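You operate a simulated robot arm through the tools that you are given. There is no shell and no other tool.

You are at the controls of a simulated robot arm. One attempt, no reset.

## Task
Isolate, rub the dull contact bright with the pad, then grease it.
Fine: use the black brush and the silver tin. Put pad and brush back; the link stays on the other contact. Set down upright: black brush. A coat counts when it lies all over at full strength: go over it till it gets no stronger. What is to be rubbed or washed off counts as gone when no trace of it is left.

It is judged by the outcome, as a careful person would: the job done as asked, and still so three seconds after it is handed in. It fails if anything else is knocked over, pushed out of place, dropped, spilled or broken.

## Robot
A 6-joint arm with a two-finger gripper, fixed in place. Base frame: the origin is at the foot of the arm, x ahead of it, y to its left, z up. Units: mm, degrees, N and s.
Its first joint turns from -166.0 to 166.0 degrees. Payload 2.45 kg.
The tool frame sits at the grasp point between the pads (the TCP): z along the fingers, y along the line on which they close. The tips reach 20 mm beyond it. Largest opening 140 mm; the body of the gripper starts 168 mm behind the TCP.
Orientation is told as [roll, pitch, yaw] about the base's x, y, z axes, in that order, counted from this pose: with the fingers straight down and closing along the base's y, the tool's x points along the base's -x, its y along +y and its z along -z.

## Interface
- The arm moves only by the tool jog_arm. Its arguments are lists of equal length, an entry for each row: "claw": the finger opening in m, from 0 to 0.14; "dp": the shift along the tool's x, y, z in m, a list of three; "delta_rot": the turn, a rotation vector about the tool's x, y, z in degrees, a list of three. In form: {"claw": [claw, ...], "dp": [[x, y, z], ...], "delta_rot": [[wx, wy, wz], ...]}. A call has 1 to 20 rows; each row shifts and turns the commanded pose from where the row before left it, along the tool's axes as they then stand. Each row takes 0.2 s and may step no farther than 50 mm and 8.6 degrees from the row before; otherwise, or with a gripper value out of range, the whole call is refused. Where a pose cannot be reached the arm comes as near as it can. A force on the tool above 40 N (or 10 N above the force at the start of the call, whichever is more), or a blocked arm, ends the call early, and 0.2 s more pass. The fingers move at their own pace (about 45 mm/s each) and stop on an object; they squeeze with about 34 N. The grip force told is the motor's: it shows also when the fingers shut on nothing. Time passes only in rows, and 0.2 s behind the last, so rows that do not move let the fingers close. It gives the time, the measured TCP pose, the force on the tool (base axes), the opening and the grip force at its end, in the units of the frame above (readings bear some noise), with the torque about the TCP (base axes, N m) and any sound that the robot's microphone picked up, and new pictures: "show" is both (left out), scene, wrist or none.
- Cameras (640 x 400 px; columns grow to the right, rows downward): "scene" is fixed at [59.7, -512.2, 1208.6]; the picture's right is [0.51, -0.86, 0.00], its down [-0.45, -0.27, -0.85] and it looks along [0.73, 0.43, -0.52] (base axes); focal length 311 px, centre (320, 200). "wrist" rides on the gripper at [78, 11, -209] in the tool frame; the picture's right is [-0.14, 0.99, 0.00], its down [-0.92, -0.13, -0.37] and it looks along [-0.36, -0.05, 0.93] (tool axes); focal length 280 px, centre (320, 200). There is no depth. A picture from a camera that has moved, and an enlarged one, comes with that camera's place and axes in the base frame and with its lens. The place of the scene camera against the robot may be out by one fixed shift of up to 25 mm in any direction.
- inspect(camera, box): a new picture of the part [left, top, right, bottom] of that camera's present view, enlarged. The clock stands still meanwhile.
- sign_off(): hands the job in; it is judged then, once.

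Places have to be worked out from the pictures, the camera data and where the tool is seen. Open the gripper and draw the arm clear of the work before you hand the job in, unless the task says otherwise.

The tools are called after ">>>" as a command line: name --argument value ..., lists and objects as JSON in quotes. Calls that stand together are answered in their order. jog_arm: Moves the arm, as the interface text tells. Its arguments: {"type":"object","properties":{"claw":{"type":"array"},"dp":{"type":"array"},"delta_rot":{"type":"array"},"show":{"type":"string","enum":["both","scene","wrist","none"]}},"required":["claw","dp","delta_rot"]} The other tools are called the same way: inspect (camera, box) takes an enlarged picture of a part of a camera's view; sign_off () hands the job in.

At the start:

```text
time_s: 0.0
position: [646.2, 218.2, 848.3]
tcp_rot: [0.0, 0.0, 0.0]
ft_force: [0.8, 0.7, -0.2]
moment: [-0.04, 0.0, 0.01]
grip_width: 140.0
grasp_force: 0.1
```

scene: 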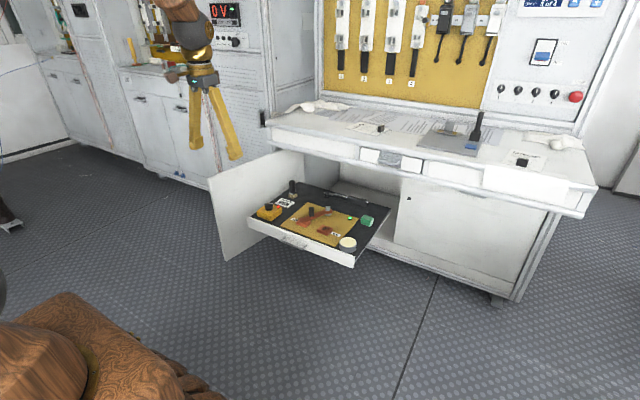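
wrist: 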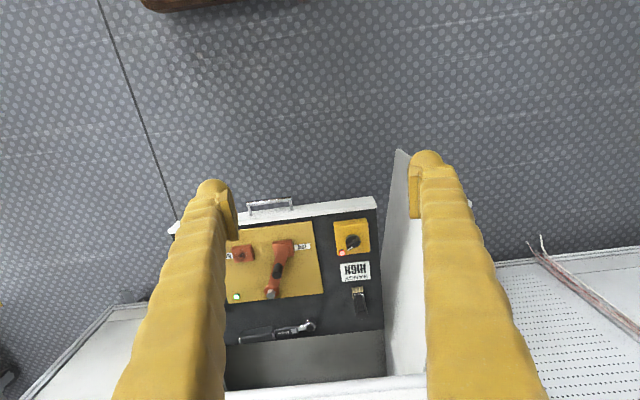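

The pictures show a pull-out drawer with an electrical panel, a yellow switch, a link and contacts, and a bench above it. I'll enlarge parts of both views to identify things before I move.

>>> inspect --camera "scene" --box '[230, 160, 400, 270]'

>>> inspect --camera "scene" --box '[260, 80, 600, 290]'

>>> inspect --camera "wrist" --box '[200, 180, 420, 350]'

>>> inspect --camera "scene" --box '[120, 0, 280, 100]'

```text
3.64 times, centred on (315, 215) of scene
camera zoom: at [59.7, -512.2, 1208.6], right [0.51, -0.86, 0.0], down [-0.45, -0.27, -0.85], along [0.73, 0.43, -0.52], focal length 1130 px, centre (338, 146)
```

zoom: 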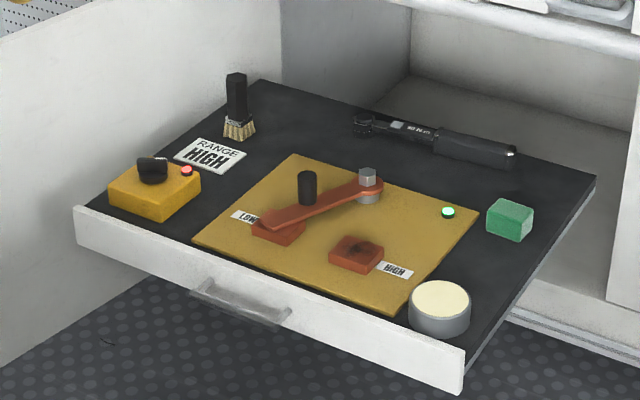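

```text
1.88 times, centred on (430, 185) of scene
camera zoom: at [59.7, -512.2, 1208.6], right [0.51, -0.86, 0.0], down [-0.45, -0.27, -0.85], along [0.73, 0.43, -0.52], focal length 585 px, centre (113, 228)
```

zoom: 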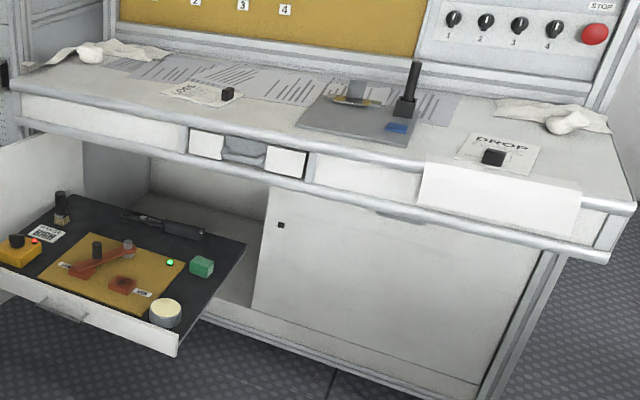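

```text
2.35 times, centred on (310, 265) of wrist
camera zoom: at [568.5, 229.0, 1056.9], right [0.14, 0.99, 0.0], down [0.92, -0.13, 0.37], along [0.36, -0.05, -0.93], focal length 660 px, centre (344, 47)
```

zoom: 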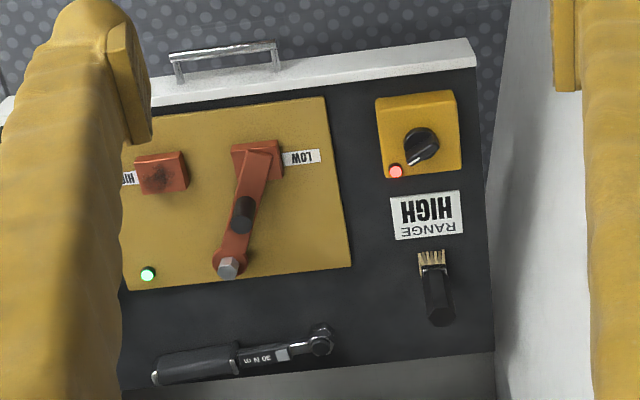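

```text
4.00 times, centred on (200, 50) of scene
camera zoom: at [59.7, -512.2, 1208.6], right [0.51, -0.86, 0.0], down [-0.45, -0.27, -0.85], along [0.73, 0.43, -0.52], focal length 1242 px, centre (800, 800)
```

zoom: 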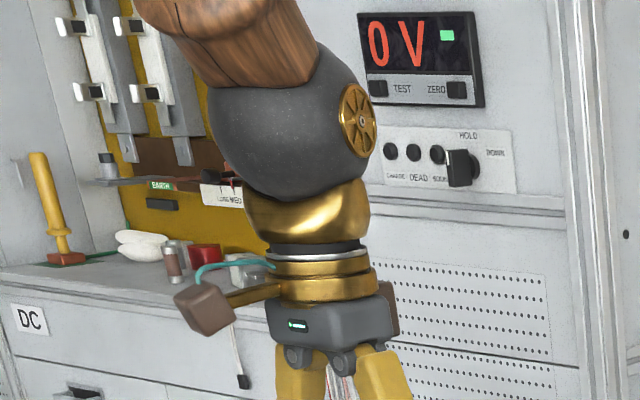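

The triangulated drawer lies at about x 850–1150, y −180…300, z ≈ 440–460, with the bench edge perhaps above its back part. I'll move the wrist camera closer, staying well clear, to see the items and confirm their places.

>>> jog_arm --claw '[0.14, 0.14, 0.14, 0.14, 0.14, 0.14]' --dp '[[-0.02, -0.03, 0.02], [-0.02, -0.03, 0.02], [-0.02, -0.03, 0.02], [-0.02, -0.03, 0.02], [-0.02, -0.03, 0.02], [0, 0, 0]]' --delta_rot '[[0, 0, 0], [0, 0, 0], [0, 0, 0], [0, 0, 0], [0, 0, 0], [0, 0, 0]]'

```text
time_s: 1.4
position: [747.0, 70.0, 747.3]
tcp_rot: [0.0, 0.1, -0.1]
ft_force: [0.4, 0.8, 0.1]
moment: [-0.02, -0.01, -0.03]
grip_width: 139.9
grasp_force: 0.1
camera wrist: at [668.8, 80.2, 954.9], right [0.14, 0.99, 0.0], down [0.92, -0.13, 0.37], along [0.36, -0.05, -0.93], focal length 280 px, centre (320, 200)
```

scene: 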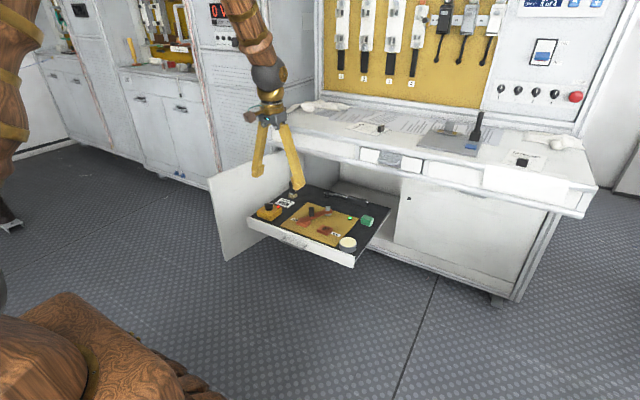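
wrist: 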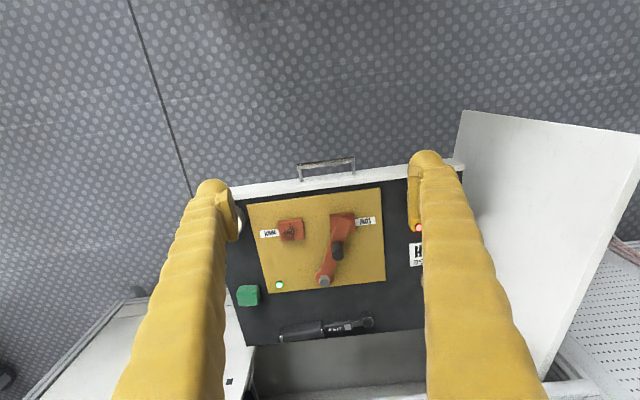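

The two wrist views put the drawer items near z ≈ 470–490, with the bolt at about (1020, 41, 492). Next I'll move over the left side (isolator and brush) for a close look.

>>> jog_arm --claw '[0.14, 0.14, 0.14, 0.14, 0.14, 0.14]' --dp '[[-0.02, 0.04, 0.005], [-0.02, 0.04, 0.005], [-0.02, 0.04, 0.005], [-0.02, 0.04, 0.005], [0, 0.0, 0.0], [0, 0, 0]]' --delta_rot '[[0, 0, 0], [0, 0, 0], [0, 0, 0], [0, 0, 0], [0, 0, 0], [0, 0, 0]]'

```text
time_s: 2.8
position: [824.8, 230.3, 727.2]
tcp_rot: [0.0, 0.0, 0.0]
ft_force: [-0.7, 0.3, -0.8]
moment: [0.02, 0.01, 0.0]
grip_width: 140.0
grasp_force: 0.2
camera wrist: at [747.2, 239.9, 935.9], right [0.14, 0.99, 0.0], down [0.92, -0.13, 0.37], along [0.36, -0.05, -0.93], focal length 280 px, centre (320, 200)
```

scene: 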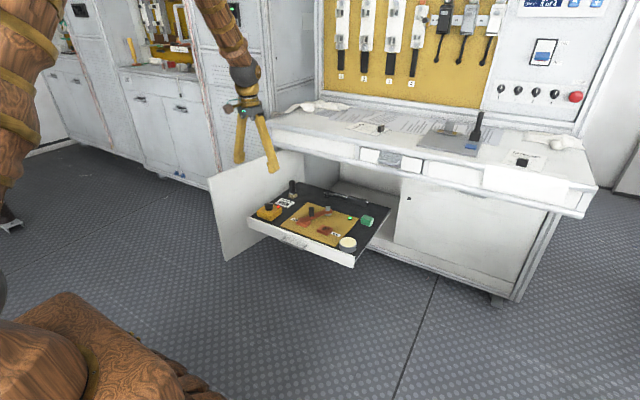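
wrist: 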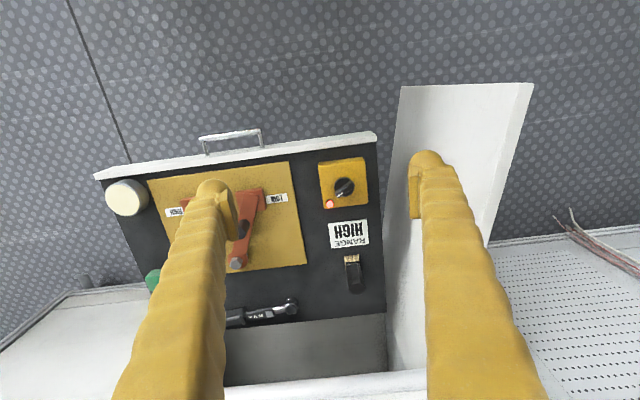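

>>> inspect --camera "wrist" --box '[280, 140, 400, 300]'

>>> inspect --camera "wrist" --box '[310, 150, 380, 220]'

>>> inspect --camera "scene" --box '[240, 185, 310, 230]'

>>> inspect --camera "scene" --box '[300, 190, 400, 260]'

```text
2.50 times, centred on (340, 220) of wrist
camera zoom: at [747.2, 239.9, 935.9], right [0.14, 0.99, 0.0], down [0.92, -0.13, 0.37], along [0.36, -0.05, -0.93], focal length 701 px, centre (270, 150)
```

zoom: 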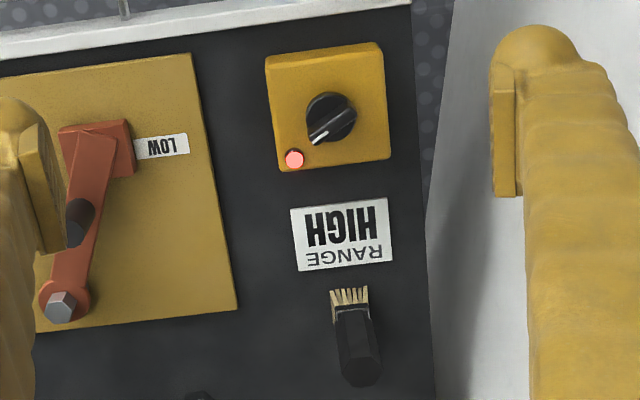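

```text
5.71 times, centred on (345, 185) of wrist
camera zoom: at [747.2, 239.9, 935.9], right [0.14, 0.99, 0.0], down [0.92, -0.13, 0.37], along [0.36, -0.05, -0.93], focal length 1602 px, centre (177, 286)
```

zoom: 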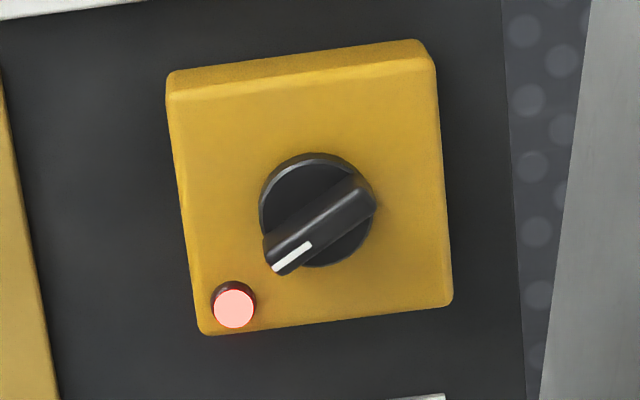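

```text
8.89 times, centred on (275, 208) of scene
camera zoom: at [59.7, -512.2, 1208.6], right [0.51, -0.86, 0.0], down [-0.45, -0.27, -0.85], along [0.73, 0.43, -0.52], focal length 2761 px, centre (720, 133)
```

zoom: 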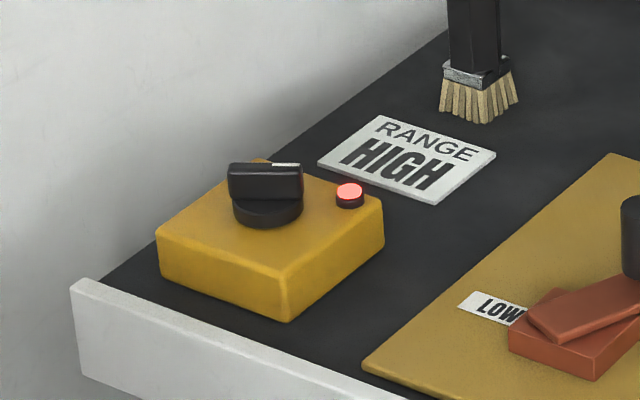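

```text
5.71 times, centred on (350, 225) of scene
camera zoom: at [59.7, -512.2, 1208.6], right [0.51, -0.86, 0.0], down [-0.45, -0.27, -0.85], along [0.73, 0.43, -0.52], focal length 1775 px, centre (149, 57)
```

zoom: 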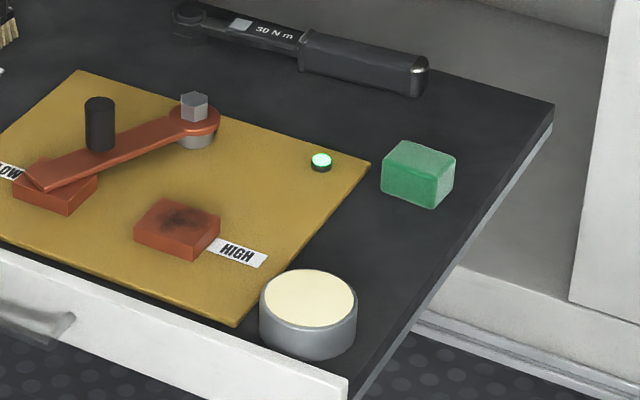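

The isolator knob triangulates to about (901, 259, 497) with its pointer at azimuth ≈ −59°, and the red lamp is lit. The pad (~1049, −128) and brush (~1058, 260) are farther out. I'll descend partway above the knob with the tool already turning to yaw −59°.

>>> jog_arm --claw '[0.1, 0.08, 0.06, 0.05, 0.05, 0.05, 0.05, 0.05]' --dp '[[-0.02, 0.01, 0.04], [-0.02, 0.01, 0.04], [-0.02, 0.01, 0.03], [0, 0, 0], [0, 0.0, 0.0], [0, 0, 0], [0, 0, 0], [0, 0, 0]]' --delta_rot '[[0, 0, 0], [0, 0, 0], [0, 0, 0], [0, 0, 0], [0, 0, 0], [0, 0, 0], [0, 0, 0], [0, 0, 0]]'

```text
time_s: 4.6
position: [886.6, 258.5, 617.0]
tcp_rot: [-0.1, 0.0, 0.0]
ft_force: [0.1, 0.0, -0.8]
moment: [0.01, 0.02, 0.0]
grip_width: 50.3
grasp_force: 0.2
camera wrist: at [809.0, 268.8, 826.2], right [0.14, 0.99, 0.0], down [0.92, -0.13, 0.37], along [0.36, -0.05, -0.93], focal length 280 px, centre (320, 200)
```

scene: 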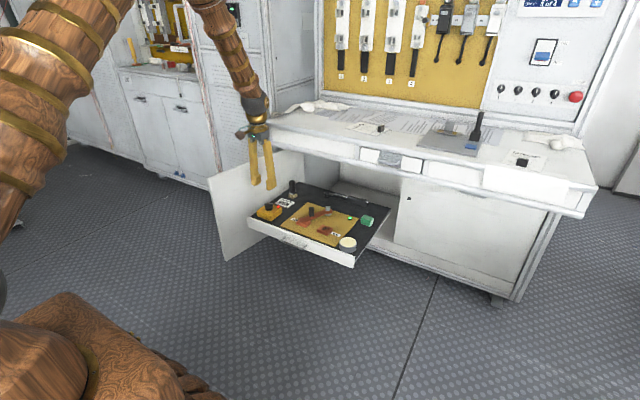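
wrist: 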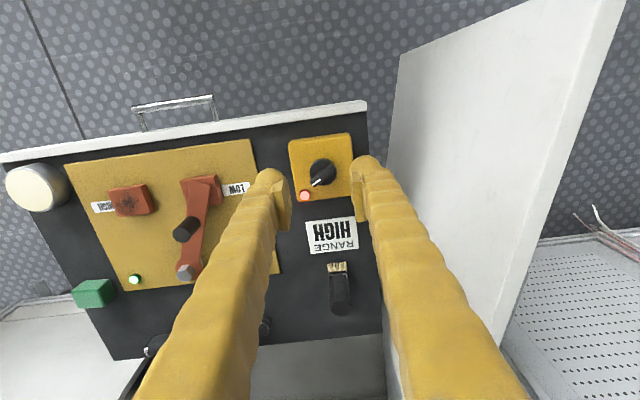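

This view shows every item. I'll enlarge it in parts for precise pixel positions.

>>> inspect --camera "wrist" --box '[270, 120, 380, 190]'

>>> inspect --camera "wrist" --box '[290, 190, 390, 330]'

>>> inspect --camera "wrist" --box '[0, 140, 240, 320]'

```text
5.71 times, centred on (325, 155) of wrist
camera zoom: at [809.0, 268.8, 826.2], right [0.14, 0.99, 0.0], down [0.92, -0.13, 0.37], along [0.36, -0.05, -0.93], focal length 1602 px, centre (291, 457)
```

zoom: 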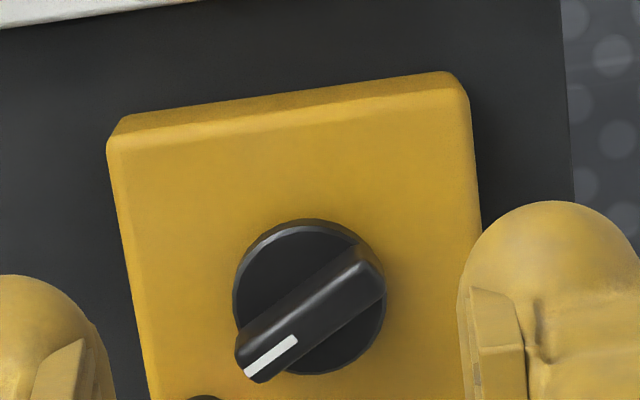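

```text
2.86 times, centred on (340, 260) of wrist
camera zoom: at [809.0, 268.8, 826.2], right [0.14, 0.99, 0.0], down [0.92, -0.13, 0.37], along [0.36, -0.05, -0.93], focal length 801 px, centre (263, 29)
```

zoom: 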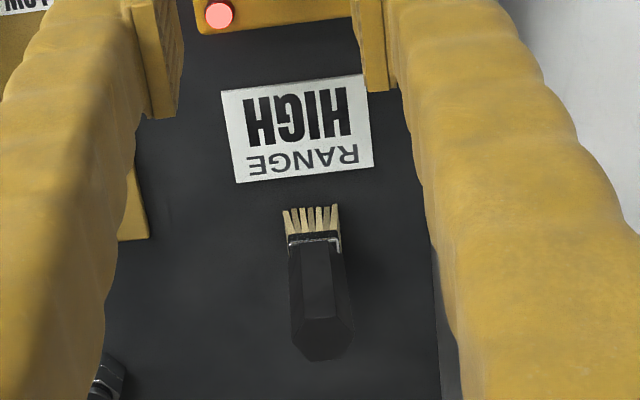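

```text
2.22 times, centred on (120, 230) of wrist
camera zoom: at [809.0, 268.8, 826.2], right [0.14, 0.99, 0.0], down [0.92, -0.13, 0.37], along [0.36, -0.05, -0.93], focal length 623 px, centre (764, 133)
```

zoom: 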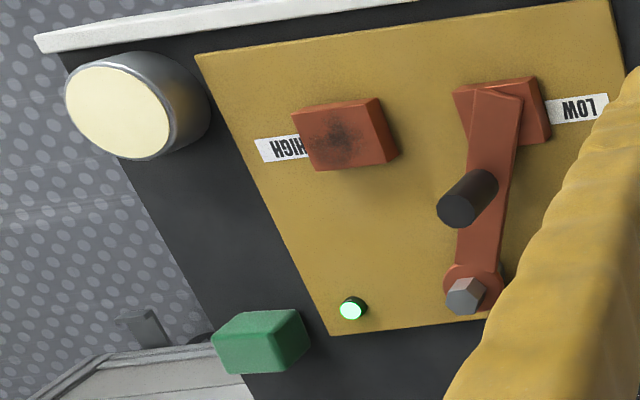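

The knob disc centre is about (904, 259.5), top z ≈ 485–490. I'll centre the tool over it, turn to yaw −59° so the fingers straddle the paddle, and lower a little to check.

>>> jog_arm --claw '[0.05, 0.05, 0.05, 0.05, 0.05, 0.05, 0.05, 0.05, 0.05]' --dp '[[-0.0174, 0.001, 0.04], [0, 0, 0], [0, 0, 0], [0, 0, 0], [0, 0, 0], [0, 0, 0], [0, 0, 0], [0, 0, 0], [0, 0, 0]]' --delta_rot '[[0, 0, 0], [0, 0, 8.4], [0, 0, 8.4], [0, 0, 8.4], [0, 0, 8.4], [0, 0, 8.4], [0, 0, 8.5], [0, 0, 8.5], [0, 0, 0]]'

```text
time_s: 6.6
position: [903.7, 259.1, 577.9]
tcp_rot: [0.0, 0.0, -59.1]
ft_force: [-0.9, 0.1, 0.1]
moment: [-0.05, 0.01, -0.01]
grip_width: 50.1
grasp_force: 0.0
camera wrist: at [873.4, 331.8, 786.6], right [0.92, 0.39, 0.0], down [0.36, -0.86, 0.37], along [0.14, -0.34, -0.93], focal length 280 px, centre (320, 200)
```

scene: 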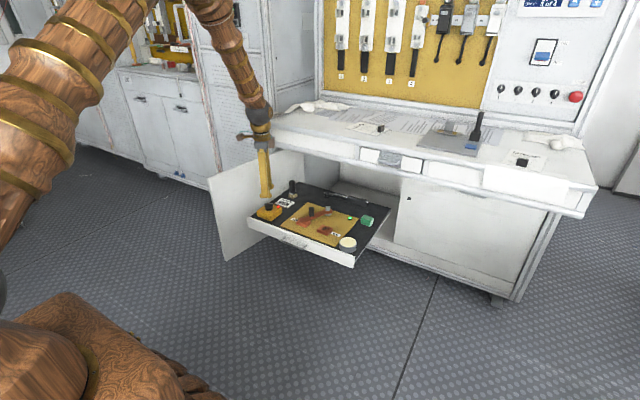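
wrist: 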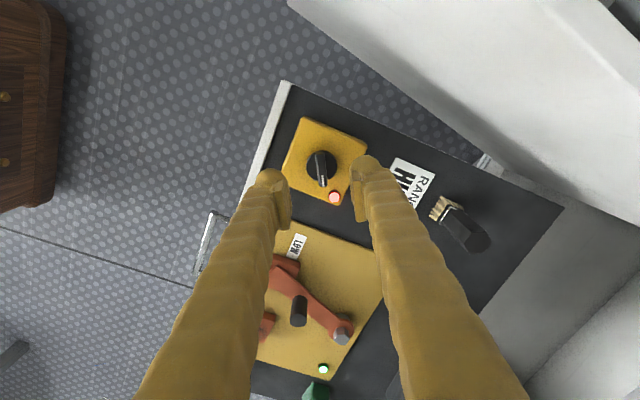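

The fingers are lined up roughly with the paddle. I'll enlarge the view to check the knob and triangulate its height from this new angle.

>>> inspect --camera "wrist" --box '[260, 110, 400, 210]'

>>> inspect --camera "wrist" --box '[380, 130, 520, 270]'

>>> inspect --camera "scene" --box '[230, 150, 330, 230]'

```text
4.00 times, centred on (330, 160) of wrist
camera zoom: at [873.4, 331.8, 786.6], right [0.92, 0.39, 0.0], down [0.36, -0.86, 0.37], along [0.14, -0.34, -0.93], focal length 1122 px, centre (280, 360)
```

zoom: 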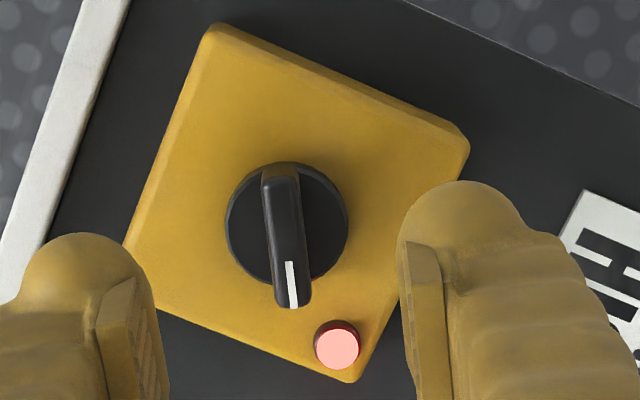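

```text
2.86 times, centred on (450, 200) of wrist
camera zoom: at [873.4, 331.8, 786.6], right [0.92, 0.39, 0.0], down [0.36, -0.86, 0.37], along [0.14, -0.34, -0.93], focal length 801 px, centre (-51, 200)
```

zoom: 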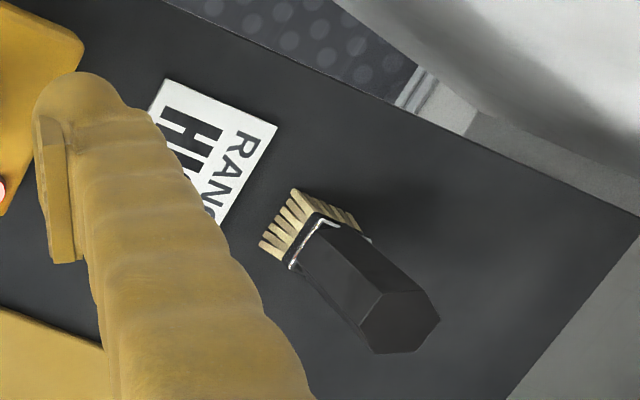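

```text
5.00 times, centred on (280, 190) of scene
camera zoom: at [59.7, -512.2, 1208.6], right [0.51, -0.86, 0.0], down [-0.45, -0.27, -0.85], along [0.73, 0.43, -0.52], focal length 1553 px, centre (520, 250)
```

zoom: 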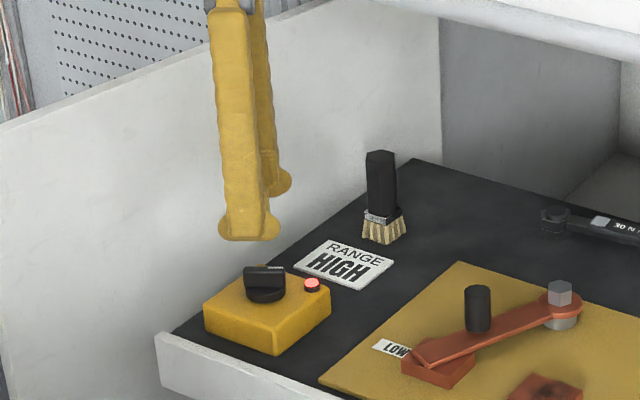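

The disc top now triangulates to (905.8, 259.7, 483) and the paddle top to z ≈ 503–510. I'll nudge 2 mm, descend to z ≈ 525 and recheck.

>>> jog_arm --claw '[0.05, 0.05, 0.05]' --dp '[[-0.0006, 0.0021, 0.03], [0, 0, 0.022], [0, 0, 0]]' --delta_rot '[[0, 0, 2], [0, 0, 0], [0, 0, 0]]'

>>> inspect --camera "wrist" --box '[260, 110, 400, 210]'

>>> inspect --camera "scene" --box '[245, 185, 305, 225]'

```text
time_s: 7.4
position: [904.2, 260.5, 526.9]
tcp_rot: [0.0, 0.0, -61.0]
ft_force: [-0.3, -1.1, 0.0]
moment: [-0.01, -0.03, 0.02]
grip_width: 50.0
grasp_force: 0.0
camera wrist: at [877.3, 333.1, 735.2], right [0.93, 0.36, 0.0], down [0.33, -0.87, 0.37], along [0.13, -0.34, -0.93], focal length 280 px, centre (320, 200)
```

scene: 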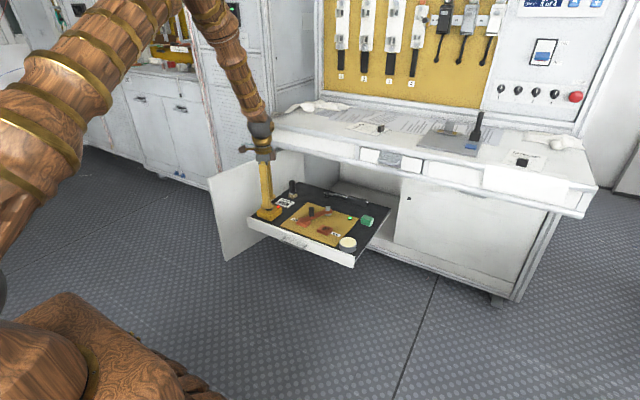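
wrist: 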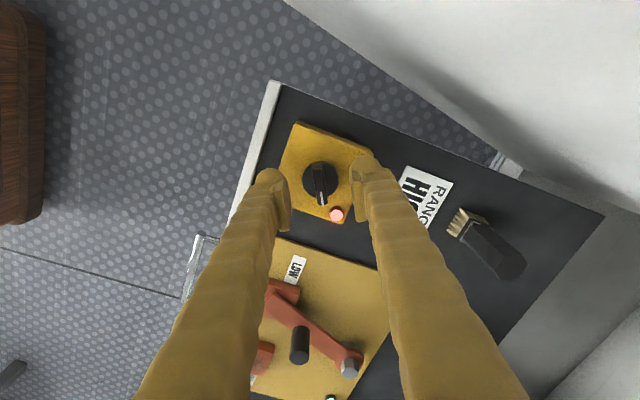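

```text
4.00 times, centred on (330, 160) of wrist
camera zoom: at [877.3, 333.1, 735.2], right [0.93, 0.36, 0.0], down [0.33, -0.87, 0.37], along [0.13, -0.34, -0.93], focal length 1122 px, centre (280, 360)
```

zoom: 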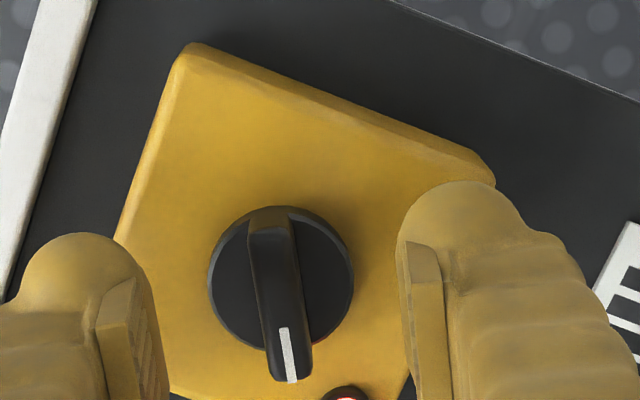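

```text
10.00 times, centred on (275, 205) of scene
camera zoom: at [59.7, -512.2, 1208.6], right [0.51, -0.86, 0.0], down [-0.45, -0.27, -0.85], along [0.73, 0.43, -0.52], focal length 3106 px, centre (770, 150)
```

zoom: 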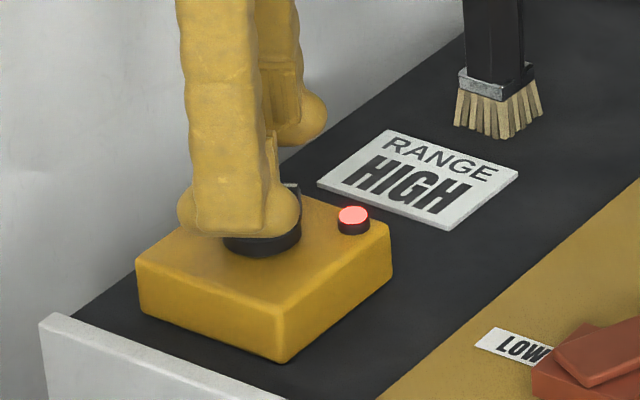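

The disc top is at z ≈ 483 and the paddle top at z ≈ 505. I'll descend so the tips sit at about z 489 and close on the paddle.

>>> jog_arm --claw '[0.05, 0.05, 0.0, 0.0, 0.0, 0.0]' --dp '[[-0.0016, 0.0009, 0.01], [0, 0, 0.008], [0, 0, 0], [0, 0, 0], [0, 0, 0], [0, 0, 0]]' --delta_rot '[[0, 0, 0], [0, 0, 0], [0, 0, 0], [0, 0, 0], [0, 0, 0], [0, 0, 0]]'

>>> inspect --camera "wrist" --box '[250, 110, 410, 240]'

>>> inspect --camera "scene" --box '[245, 185, 305, 225]'

```text
time_s: 8.8
position: [907.1, 258.3, 509.8]
tcp_rot: [0.0, 0.0, -61.0]
ft_force: [-2.0, -5.0, 39.2]
moment: [-0.14, 0.01, 0.29]
grip_width: 9.3
grasp_force: 36.3
camera wrist: at [879.2, 332.4, 718.2], right [0.93, 0.36, 0.0], down [0.33, -0.87, 0.37], along [0.13, -0.34, -0.93], focal length 280 px, centre (320, 200)
```

scene: 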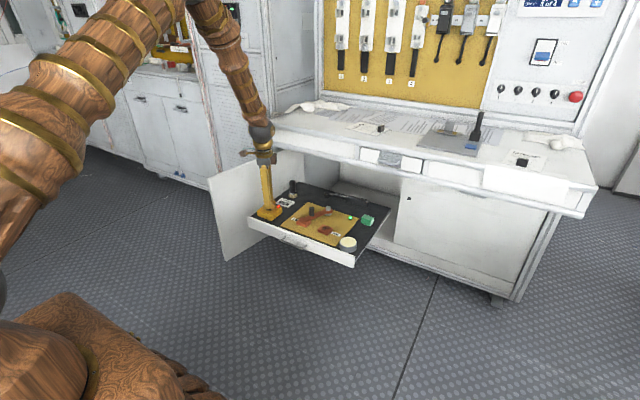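
wrist: 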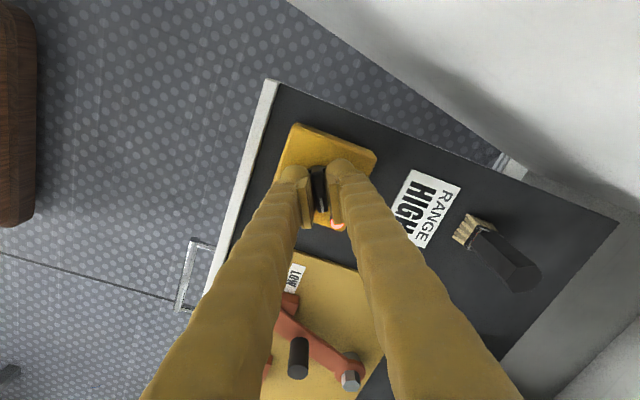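

```text
3.08 times, centred on (330, 175) of wrist
camera zoom: at [879.2, 332.4, 718.2], right [0.93, 0.36, 0.0], down [0.33, -0.87, 0.37], along [0.13, -0.34, -0.93], focal length 863 px, centre (289, 277)
```

zoom: 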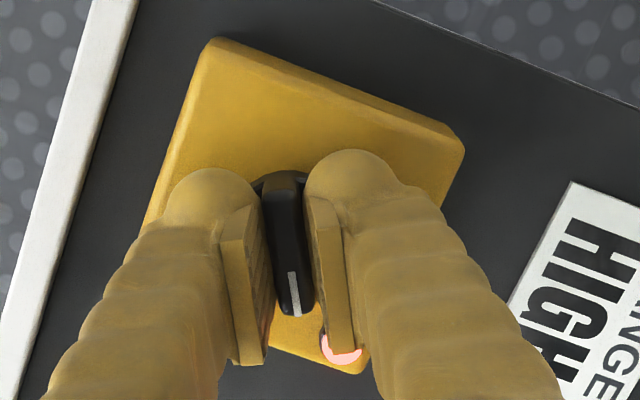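

```text
10.00 times, centred on (275, 205) of scene
camera zoom: at [59.7, -512.2, 1208.6], right [0.51, -0.86, 0.0], down [-0.45, -0.27, -0.85], along [0.73, 0.43, -0.52], focal length 3106 px, centre (770, 150)
```

zoom: 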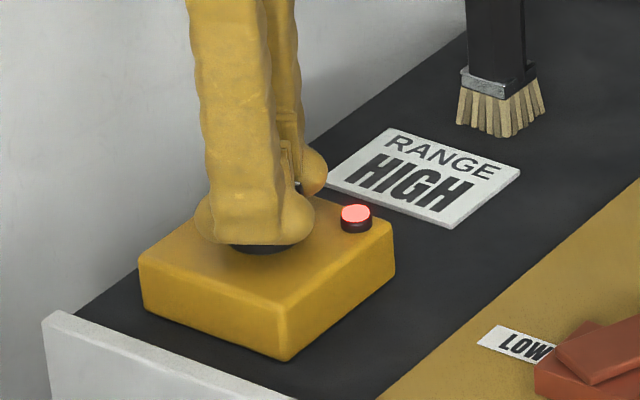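

The paddle is gripped (9.3 mm), but the tips press down at about 39 N on the disc. I'll lift 3 mm to relieve that before turning.

>>> jog_arm --claw '[0.0, 0.0]' --dp '[[0, 0, -0.003], [0, 0, 0]]' --delta_rot '[[0, 0, 0], [0, 0, 0]]' --show "none"

```text
time_s: 9.4
position: [906.0, 259.5, 509.5]
tcp_rot: [-0.1, 0.0, -61.1]
ft_force: [3.7, -3.6, -6.4]
moment: [-0.06, -0.13, 0.32]
grip_width: 9.0
grasp_force: 37.0
```

The vertical load is nearly gone. I'll turn the knob counter-clockwise in steps, away from the lamp, and watch the torque and the lamp.

>>> jog_arm --claw '[0.0, 0.0, 0.0, 0.0]' --dp '[[0, 0, 0.0005], [0, 0, 0], [0, 0, 0], [0, 0, 0]]' --delta_rot '[[0, 0, -5], [0, 0, -8], [0, 0, -8], [0, 0, 0]]'

>>> inspect --camera "scene" --box '[245, 185, 305, 225]'

```text
time_s: 10.4
position: [905.9, 259.5, 509.3]
tcp_rot: [-0.1, 0.1, -39.9]
ft_force: [-2.6, 13.9, -30.3]
moment: [0.21, 0.18, 0.02]
grip_width: 9.4
grasp_force: 36.6
camera wrist: at [854.5, 317.5, 718.4], right [0.74, 0.67, 0.0], down [0.62, -0.69, 0.37], along [0.25, -0.27, -0.93], focal length 280 px, centre (320, 200)
```

scene: 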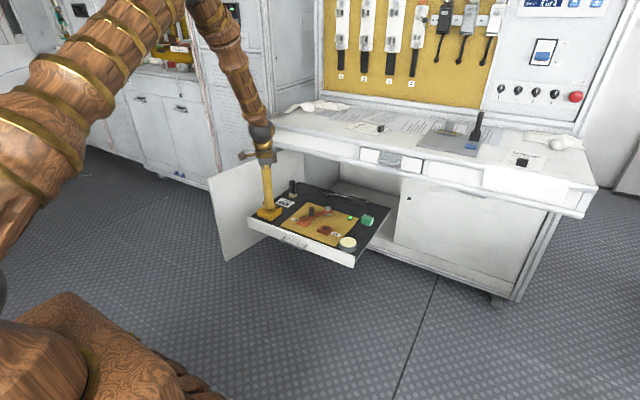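
wrist: 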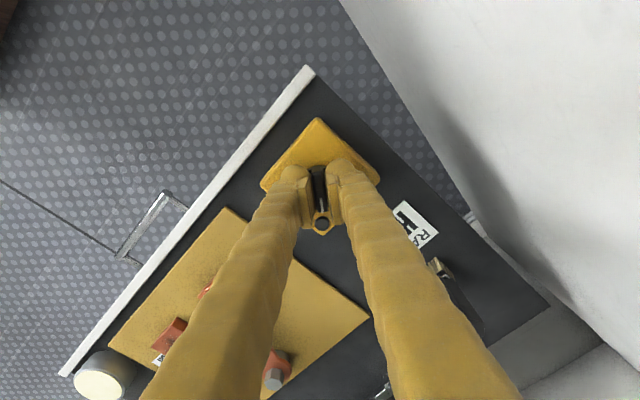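

```text
10.00 times, centred on (275, 205) of scene
camera zoom: at [59.7, -512.2, 1208.6], right [0.51, -0.86, 0.0], down [-0.45, -0.27, -0.85], along [0.73, 0.43, -0.52], focal length 3106 px, centre (770, 150)
```

zoom: 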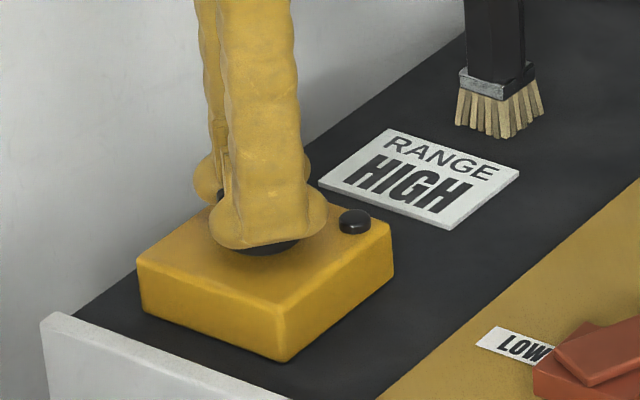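

The red lamp has gone out after about 21° of turn. The arm is pulling up by about 30 N, so I'll ease down 1.5 mm and keep turning toward the stop in small steps, watching torque.

>>> jog_arm --claw '[0.0, 0.0, 0.0, 0.0]' --dp '[[0, 0, 0.0015], [0, 0, 0], [0, 0, 0], [0, 0, 0]]' --delta_rot '[[0, 0, 0], [0, 0, -6], [0, 0, -6], [0, 0, 0]]' --show "none"

```text
time_s: 11.4
position: [906.7, 260.0, 510.1]
tcp_rot: [0.2, 0.0, -27.9]
ft_force: [-6.1, 23.3, 11.6]
moment: [0.28, 0.14, 0.04]
grip_width: 9.1
grasp_force: 36.1
```

The torque is tiny, so the knob turns freely. There's some sideways load from a slight off-centre, so I'll correct by half a millimetre and continue.

>>> jog_arm --claw '[0.0, 0.0, 0.0, 0.0]' --dp '[[0.0005, 0.0006, 0], [0, 0, 0], [0, 0, 0], [0, 0, 0]]' --delta_rot '[[0, 0, 0], [0, 0, -6], [0, 0, -6], [0, 0, 0]]' --show "none"

```text
time_s: 12.4
position: [907.3, 260.5, 510.6]
tcp_rot: [0.0, 0.0, -15.9]
ft_force: [-1.4, 4.1, 23.3]
moment: [-0.02, -0.12, 0.03]
grip_width: 9.2
grasp_force: 36.8
```

Turned 45° so far with no stop felt. I'll continue 12° more, with a slight lift, and look at the lamp again.

>>> jog_arm --claw '[0.0, 0.0, 0.0, 0.0]' --dp '[[0, 0, -0.0006], [0, 0, 0], [0, 0, 0], [0, 0, 0]]' --delta_rot '[[0, 0, -4], [0, 0, -4], [0, 0, -4], [0, 0, 0]]'

>>> inspect --camera "scene" --box '[240, 180, 390, 265]'

>>> inspect --camera "wrist" --box '[250, 110, 410, 240]'

```text
time_s: 13.4
position: [907.6, 259.2, 509.9]
tcp_rot: [0.0, 0.0, -3.9]
ft_force: [-4.4, -8.2, 17.1]
moment: [-0.09, 0.12, 0.04]
grip_width: 8.9
grasp_force: 37.1
camera wrist: at [830.7, 275.6, 718.3], right [0.21, 0.98, 0.0], down [0.91, -0.19, 0.37], along [0.36, -0.08, -0.93], focal length 280 px, centre (320, 200)
```

scene: 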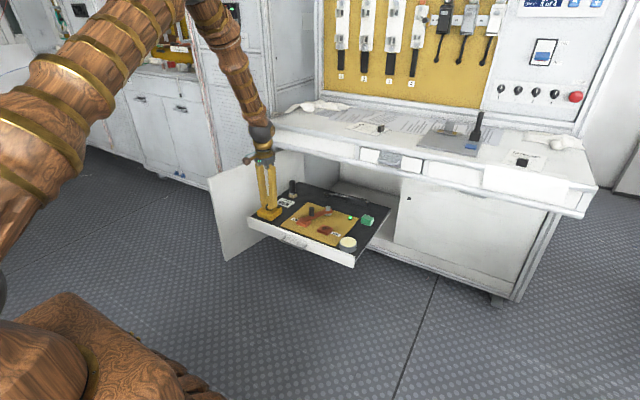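
wrist: 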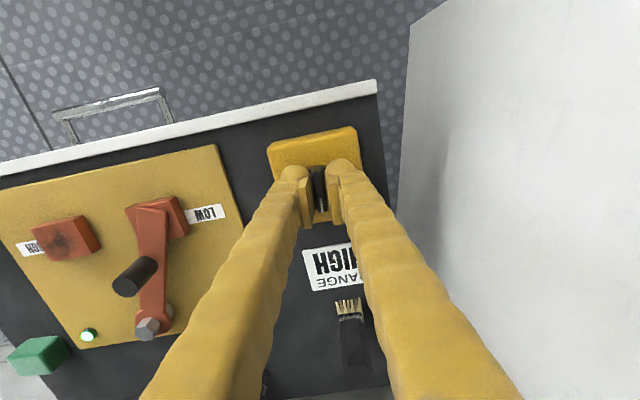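

```text
4.27 times, centred on (315, 222) of scene
camera zoom: at [59.7, -512.2, 1208.6], right [0.51, -0.86, 0.0], down [-0.45, -0.27, -0.85], along [0.73, 0.43, -0.52], focal length 1325 px, centre (341, 104)
```

zoom: 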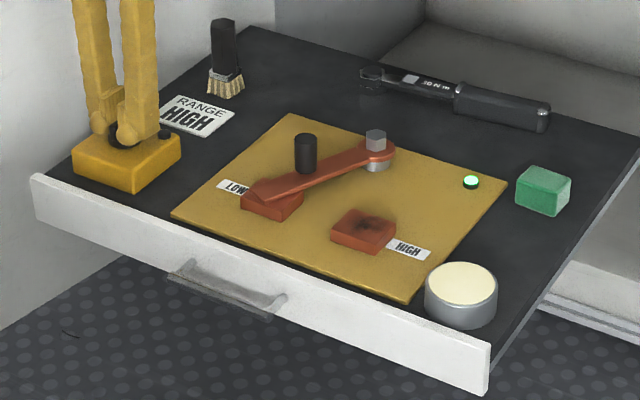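

```text
3.08 times, centred on (330, 175) of wrist
camera zoom: at [830.7, 275.6, 718.3], right [0.21, 0.98, 0.0], down [0.91, -0.19, 0.37], along [0.36, -0.08, -0.93], focal length 863 px, centre (289, 277)
```

zoom: 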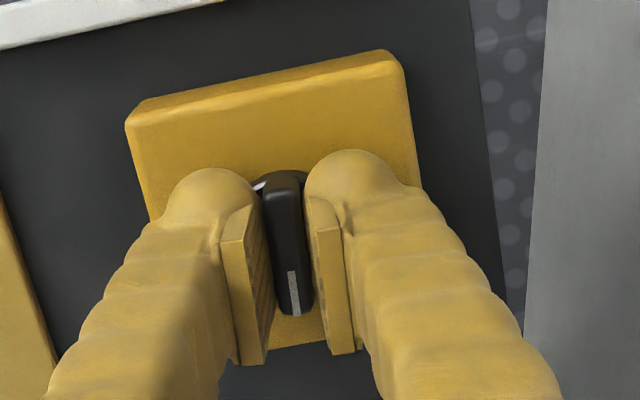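

The lamp stays off and the knob still turns freely. I'll turn a bit further to see whether there's a stop near 60–90°.

>>> jog_arm --claw '[0.0, 0.0, 0.0, 0.0]' --dp '[[0, -0.0003, -0.0004], [0, 0, 0], [0, 0, 0], [0, 0, 0]]' --delta_rot '[[0, 0, -4], [0, 0, -4], [0, 0, -4], [0, 0, 0]]' --show "none"

```text
time_s: 14.4
position: [906.8, 259.3, 511.3]
tcp_rot: [0.0, 0.1, 8.0]
ft_force: [0.2, 1.2, -13.8]
moment: [-0.01, -0.04, -1.02]
grip_width: 11.6
grasp_force: 39.0
```

The torque rose to 1 N·m, so the off stop is reached about 60° from the start. I'll back off a few degrees, open the fingers slightly and rise.

>>> jog_arm --claw '[0.0, 0.03, 0.03, 0.03, 0.03, 0.03, 0.03]' --dp '[[0, 0, 0.0], [0, 0, 0], [0, 0, 0], [0, 0, -0.03], [0, 0, -0.04], [0, 0, -0.04], [0, 0, 0]]' --delta_rot '[[0, 0, 6], [0, 0, 0], [0, 0, 0], [0, 0, 0], [0, 0, 0], [0, 0, 0], [0, 0, 0]]'

>>> inspect --camera "wrist" --box '[270, 110, 380, 190]'

>>> inspect --camera "scene" --box '[240, 180, 390, 265]'

```text
time_s: 16.0
position: [906.5, 260.5, 621.9]
tcp_rot: [0.0, 0.0, 2.0]
ft_force: [0.1, -0.5, 0.3]
moment: [0.0, -0.02, 0.02]
grip_width: 30.1
grasp_force: 0.1
camera wrist: at [829.4, 267.6, 830.5], right [0.1, 0.99, 0.0], down [0.92, -0.1, 0.37], along [0.37, -0.04, -0.93], focal length 280 px, centre (320, 200)
```

scene: 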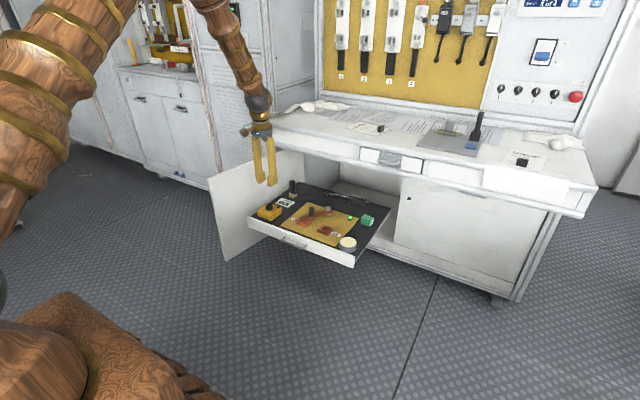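
wrist: 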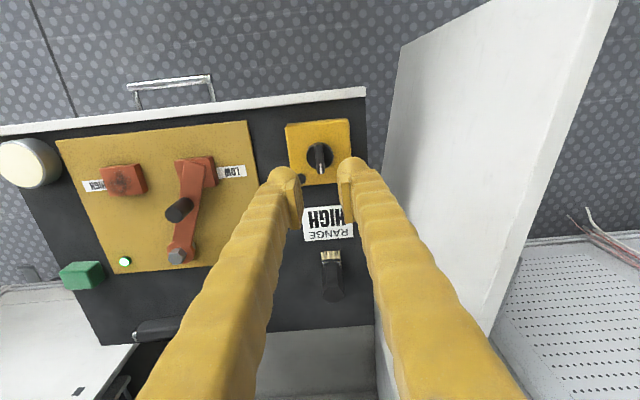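

```text
5.00 times, centred on (325, 150) of wrist
camera zoom: at [829.4, 267.6, 830.5], right [0.1, 0.99, 0.0], down [0.92, -0.1, 0.37], along [0.37, -0.04, -0.93], focal length 1402 px, centre (295, 450)
```

zoom: 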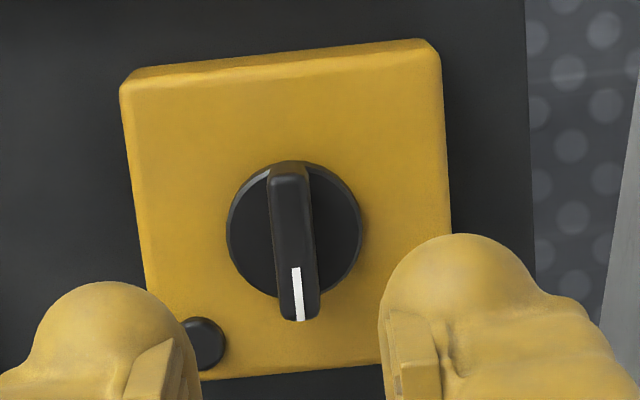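

```text
4.27 times, centred on (315, 222) of scene
camera zoom: at [59.7, -512.2, 1208.6], right [0.51, -0.86, 0.0], down [-0.45, -0.27, -0.85], along [0.73, 0.43, -0.52], focal length 1325 px, centre (341, 104)
```

zoom: 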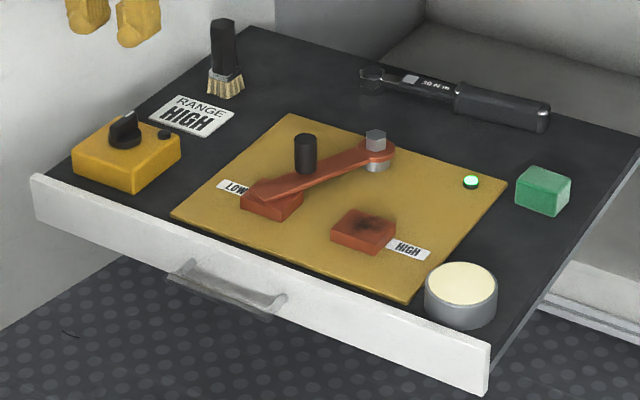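

The isolator is off (lamp dark, pointer straight ahead). Next I'll move over to the pad side at a safe height to get good views of the pad, contact and tin.

>>> jog_arm --claw '[0.05, 0.07, 0.07, 0.07, 0.07, 0.07, 0.07, 0.07, 0.07]' --dp '[[0, -0.04, -0.015], [0, -0.045, -0.01], [0, -0.045, 0], [0, -0.045, 0], [0, -0.045, 0], [0, -0.045, 0], [0, -0.045, 0], [0, -0.045, 0], [0, 0, 0]]' --delta_rot '[[0, 0, 2], [0, 0, 0], [0, 0, 0], [0, 0, 0], [0, 0, 0], [0, 0, 0], [0, 0, 0], [0, 0, 0], [0, 0, 0]]'

>>> inspect --camera "wrist" --box '[260, 80, 440, 200]'

>>> inspect --camera "wrist" --box '[260, 180, 420, 290]'

```text
time_s: 18.0
position: [908.2, -94.8, 646.4]
tcp_rot: [0.0, 0.1, 0.0]
ft_force: [-0.8, 0.5, -0.7]
moment: [0.0, -0.01, 0.01]
grip_width: 69.8
grasp_force: 0.0
camera wrist: at [830.8, -85.1, 855.1], right [0.14, 0.99, 0.0], down [0.92, -0.13, 0.37], along [0.36, -0.05, -0.93], focal length 280 px, centre (320, 200)
```

scene: 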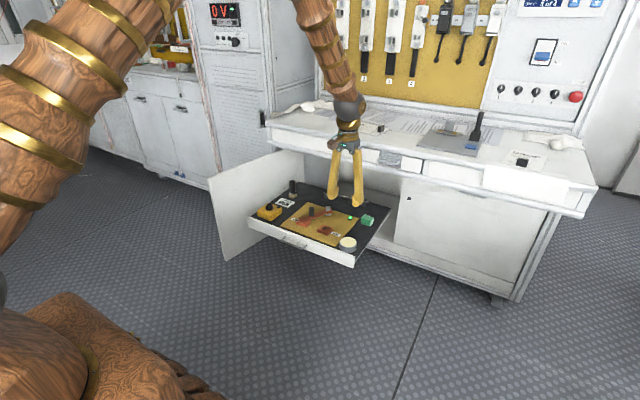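
wrist: 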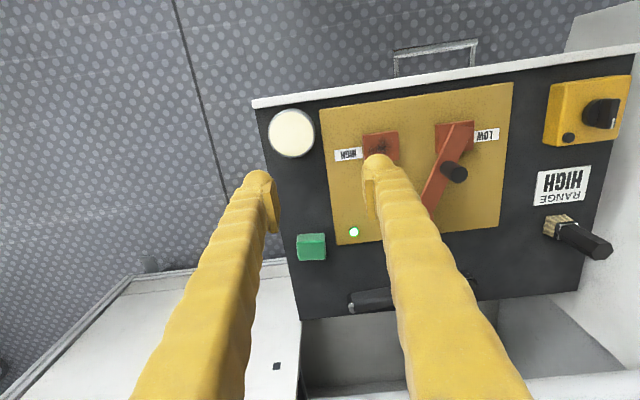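

```text
3.33 times, centred on (350, 140) of wrist
camera zoom: at [830.8, -85.1, 855.1], right [0.14, 0.99, 0.0], down [0.92, -0.13, 0.37], along [0.36, -0.05, -0.93], focal length 935 px, centre (220, 400)
```

zoom: 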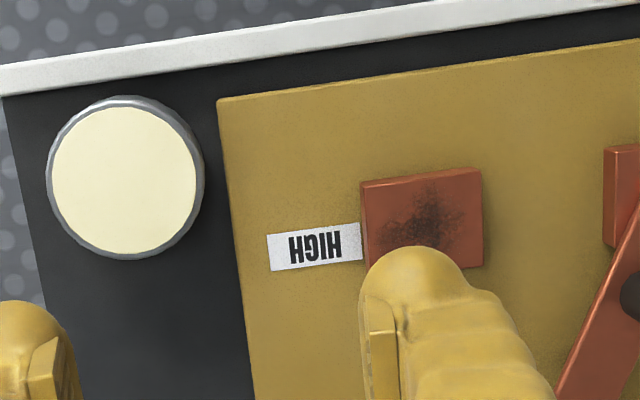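

```text
3.64 times, centred on (340, 235) of wrist
camera zoom: at [830.8, -85.1, 855.1], right [0.14, 0.99, 0.0], down [0.92, -0.13, 0.37], along [0.36, -0.05, -0.93], focal length 1020 px, centre (247, 73)
```

zoom: 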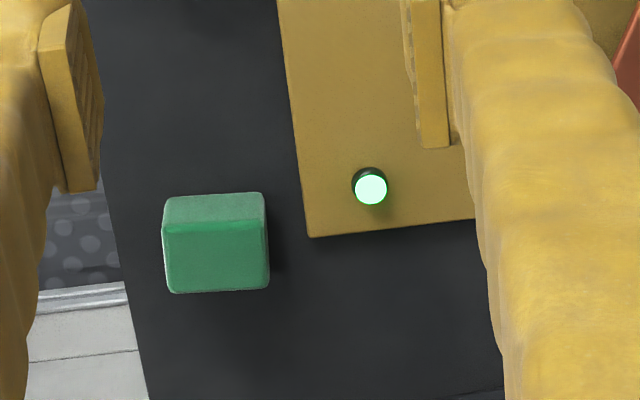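

The tin top is at (878, −130, 475) with a 64 mm diameter, and the contact top centre is at (915.5, −10.8, 466), about 50 × 38 mm. I'll look at the pad more closely from both cameras.

>>> inspect --camera "wrist" --box '[280, 220, 344, 270]'

>>> inspect --camera "scene" --box '[345, 205, 385, 235]'

```text
8.00 times, centred on (312, 245) of wrist
camera zoom: at [830.8, -85.1, 855.1], right [0.14, 0.99, 0.0], down [0.92, -0.13, 0.37], along [0.36, -0.05, -0.93], focal length 2243 px, centre (384, -160)
```

zoom: 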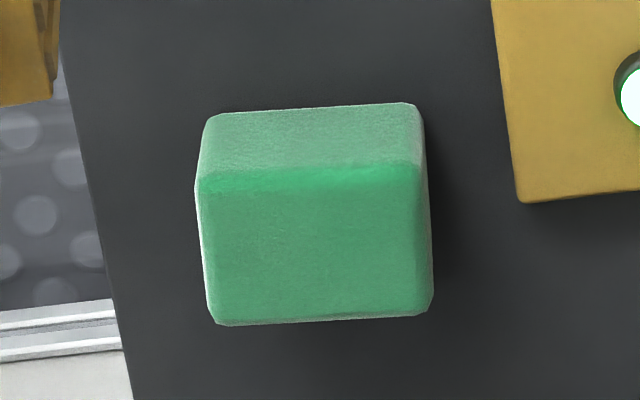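

```text
13.33 times, centred on (365, 220) of scene
camera zoom: at [59.7, -512.2, 1208.6], right [0.51, -0.86, 0.0], down [-0.45, -0.27, -0.85], along [0.73, 0.43, -0.52], focal length 4142 px, centre (-280, -67)
```

zoom: 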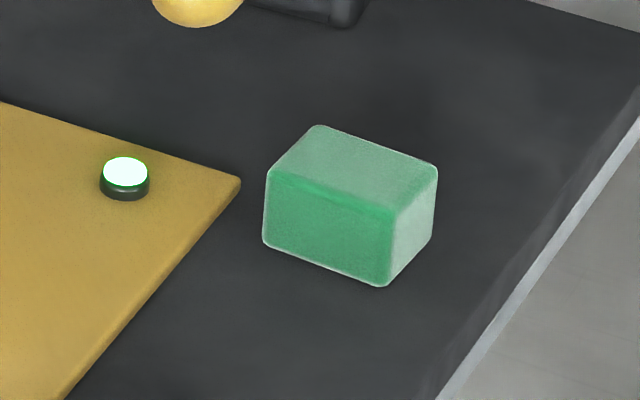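

The pad is about 31 × 45 × 29 mm, centred near (1060, −130), at radius ≈ 1068, so it's beyond the straight-down reach. I'll tilt the tool forward by about 26° here, then test reach at a safe height.

>>> jog_arm --claw '[0.07, 0.07, 0.07, 0.07, 0.07, 0.07, 0.07]' --dp '[[0, 0, 0], [0, 0, 0], [0, 0, 0], [-0.036, -0.012, 0.0174], [-0.036, -0.012, 0.0174], [-0.036, -0.012, 0.0174], [0, 0, 0]]' --delta_rot '[[0, -8.6, 0], [0, -8.6, 0], [0, -8.6, 0], [0, 0, 0], [0, 0, 0], [0, 0, 0], [0, 0, 0]]'

```text
time_s: 19.6
position: [1010.1, -123.5, 644.5]
tcp_rot: [0.0, -25.8, 0.1]
ft_force: [-0.8, -0.1, 0.5]
moment: [0.02, -0.03, -0.04]
grip_width: 70.0
grasp_force: 0.0
out of reach, approached as far as the arm can: row 3, 4
camera wrist: at [850.6, -114.0, 798.2], right [0.12, 0.99, 0.06], down [0.67, -0.13, 0.73], along [0.73, -0.05, -0.68], focal length 280 px, centre (320, 200)
```

scene: 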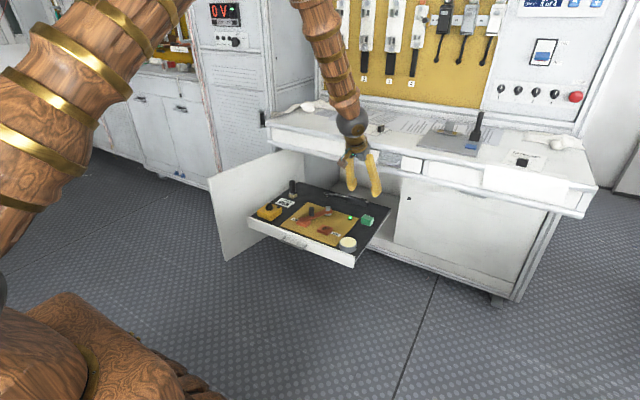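
wrist: 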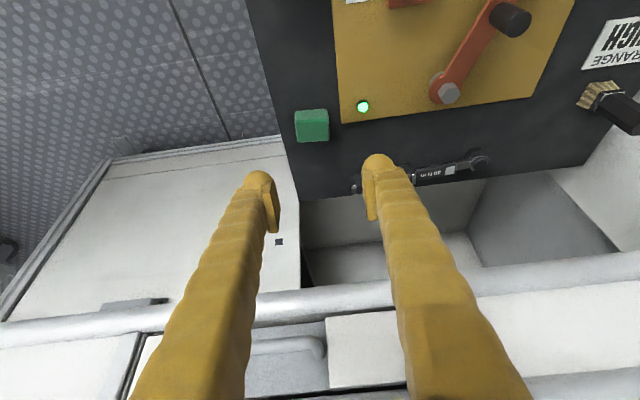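

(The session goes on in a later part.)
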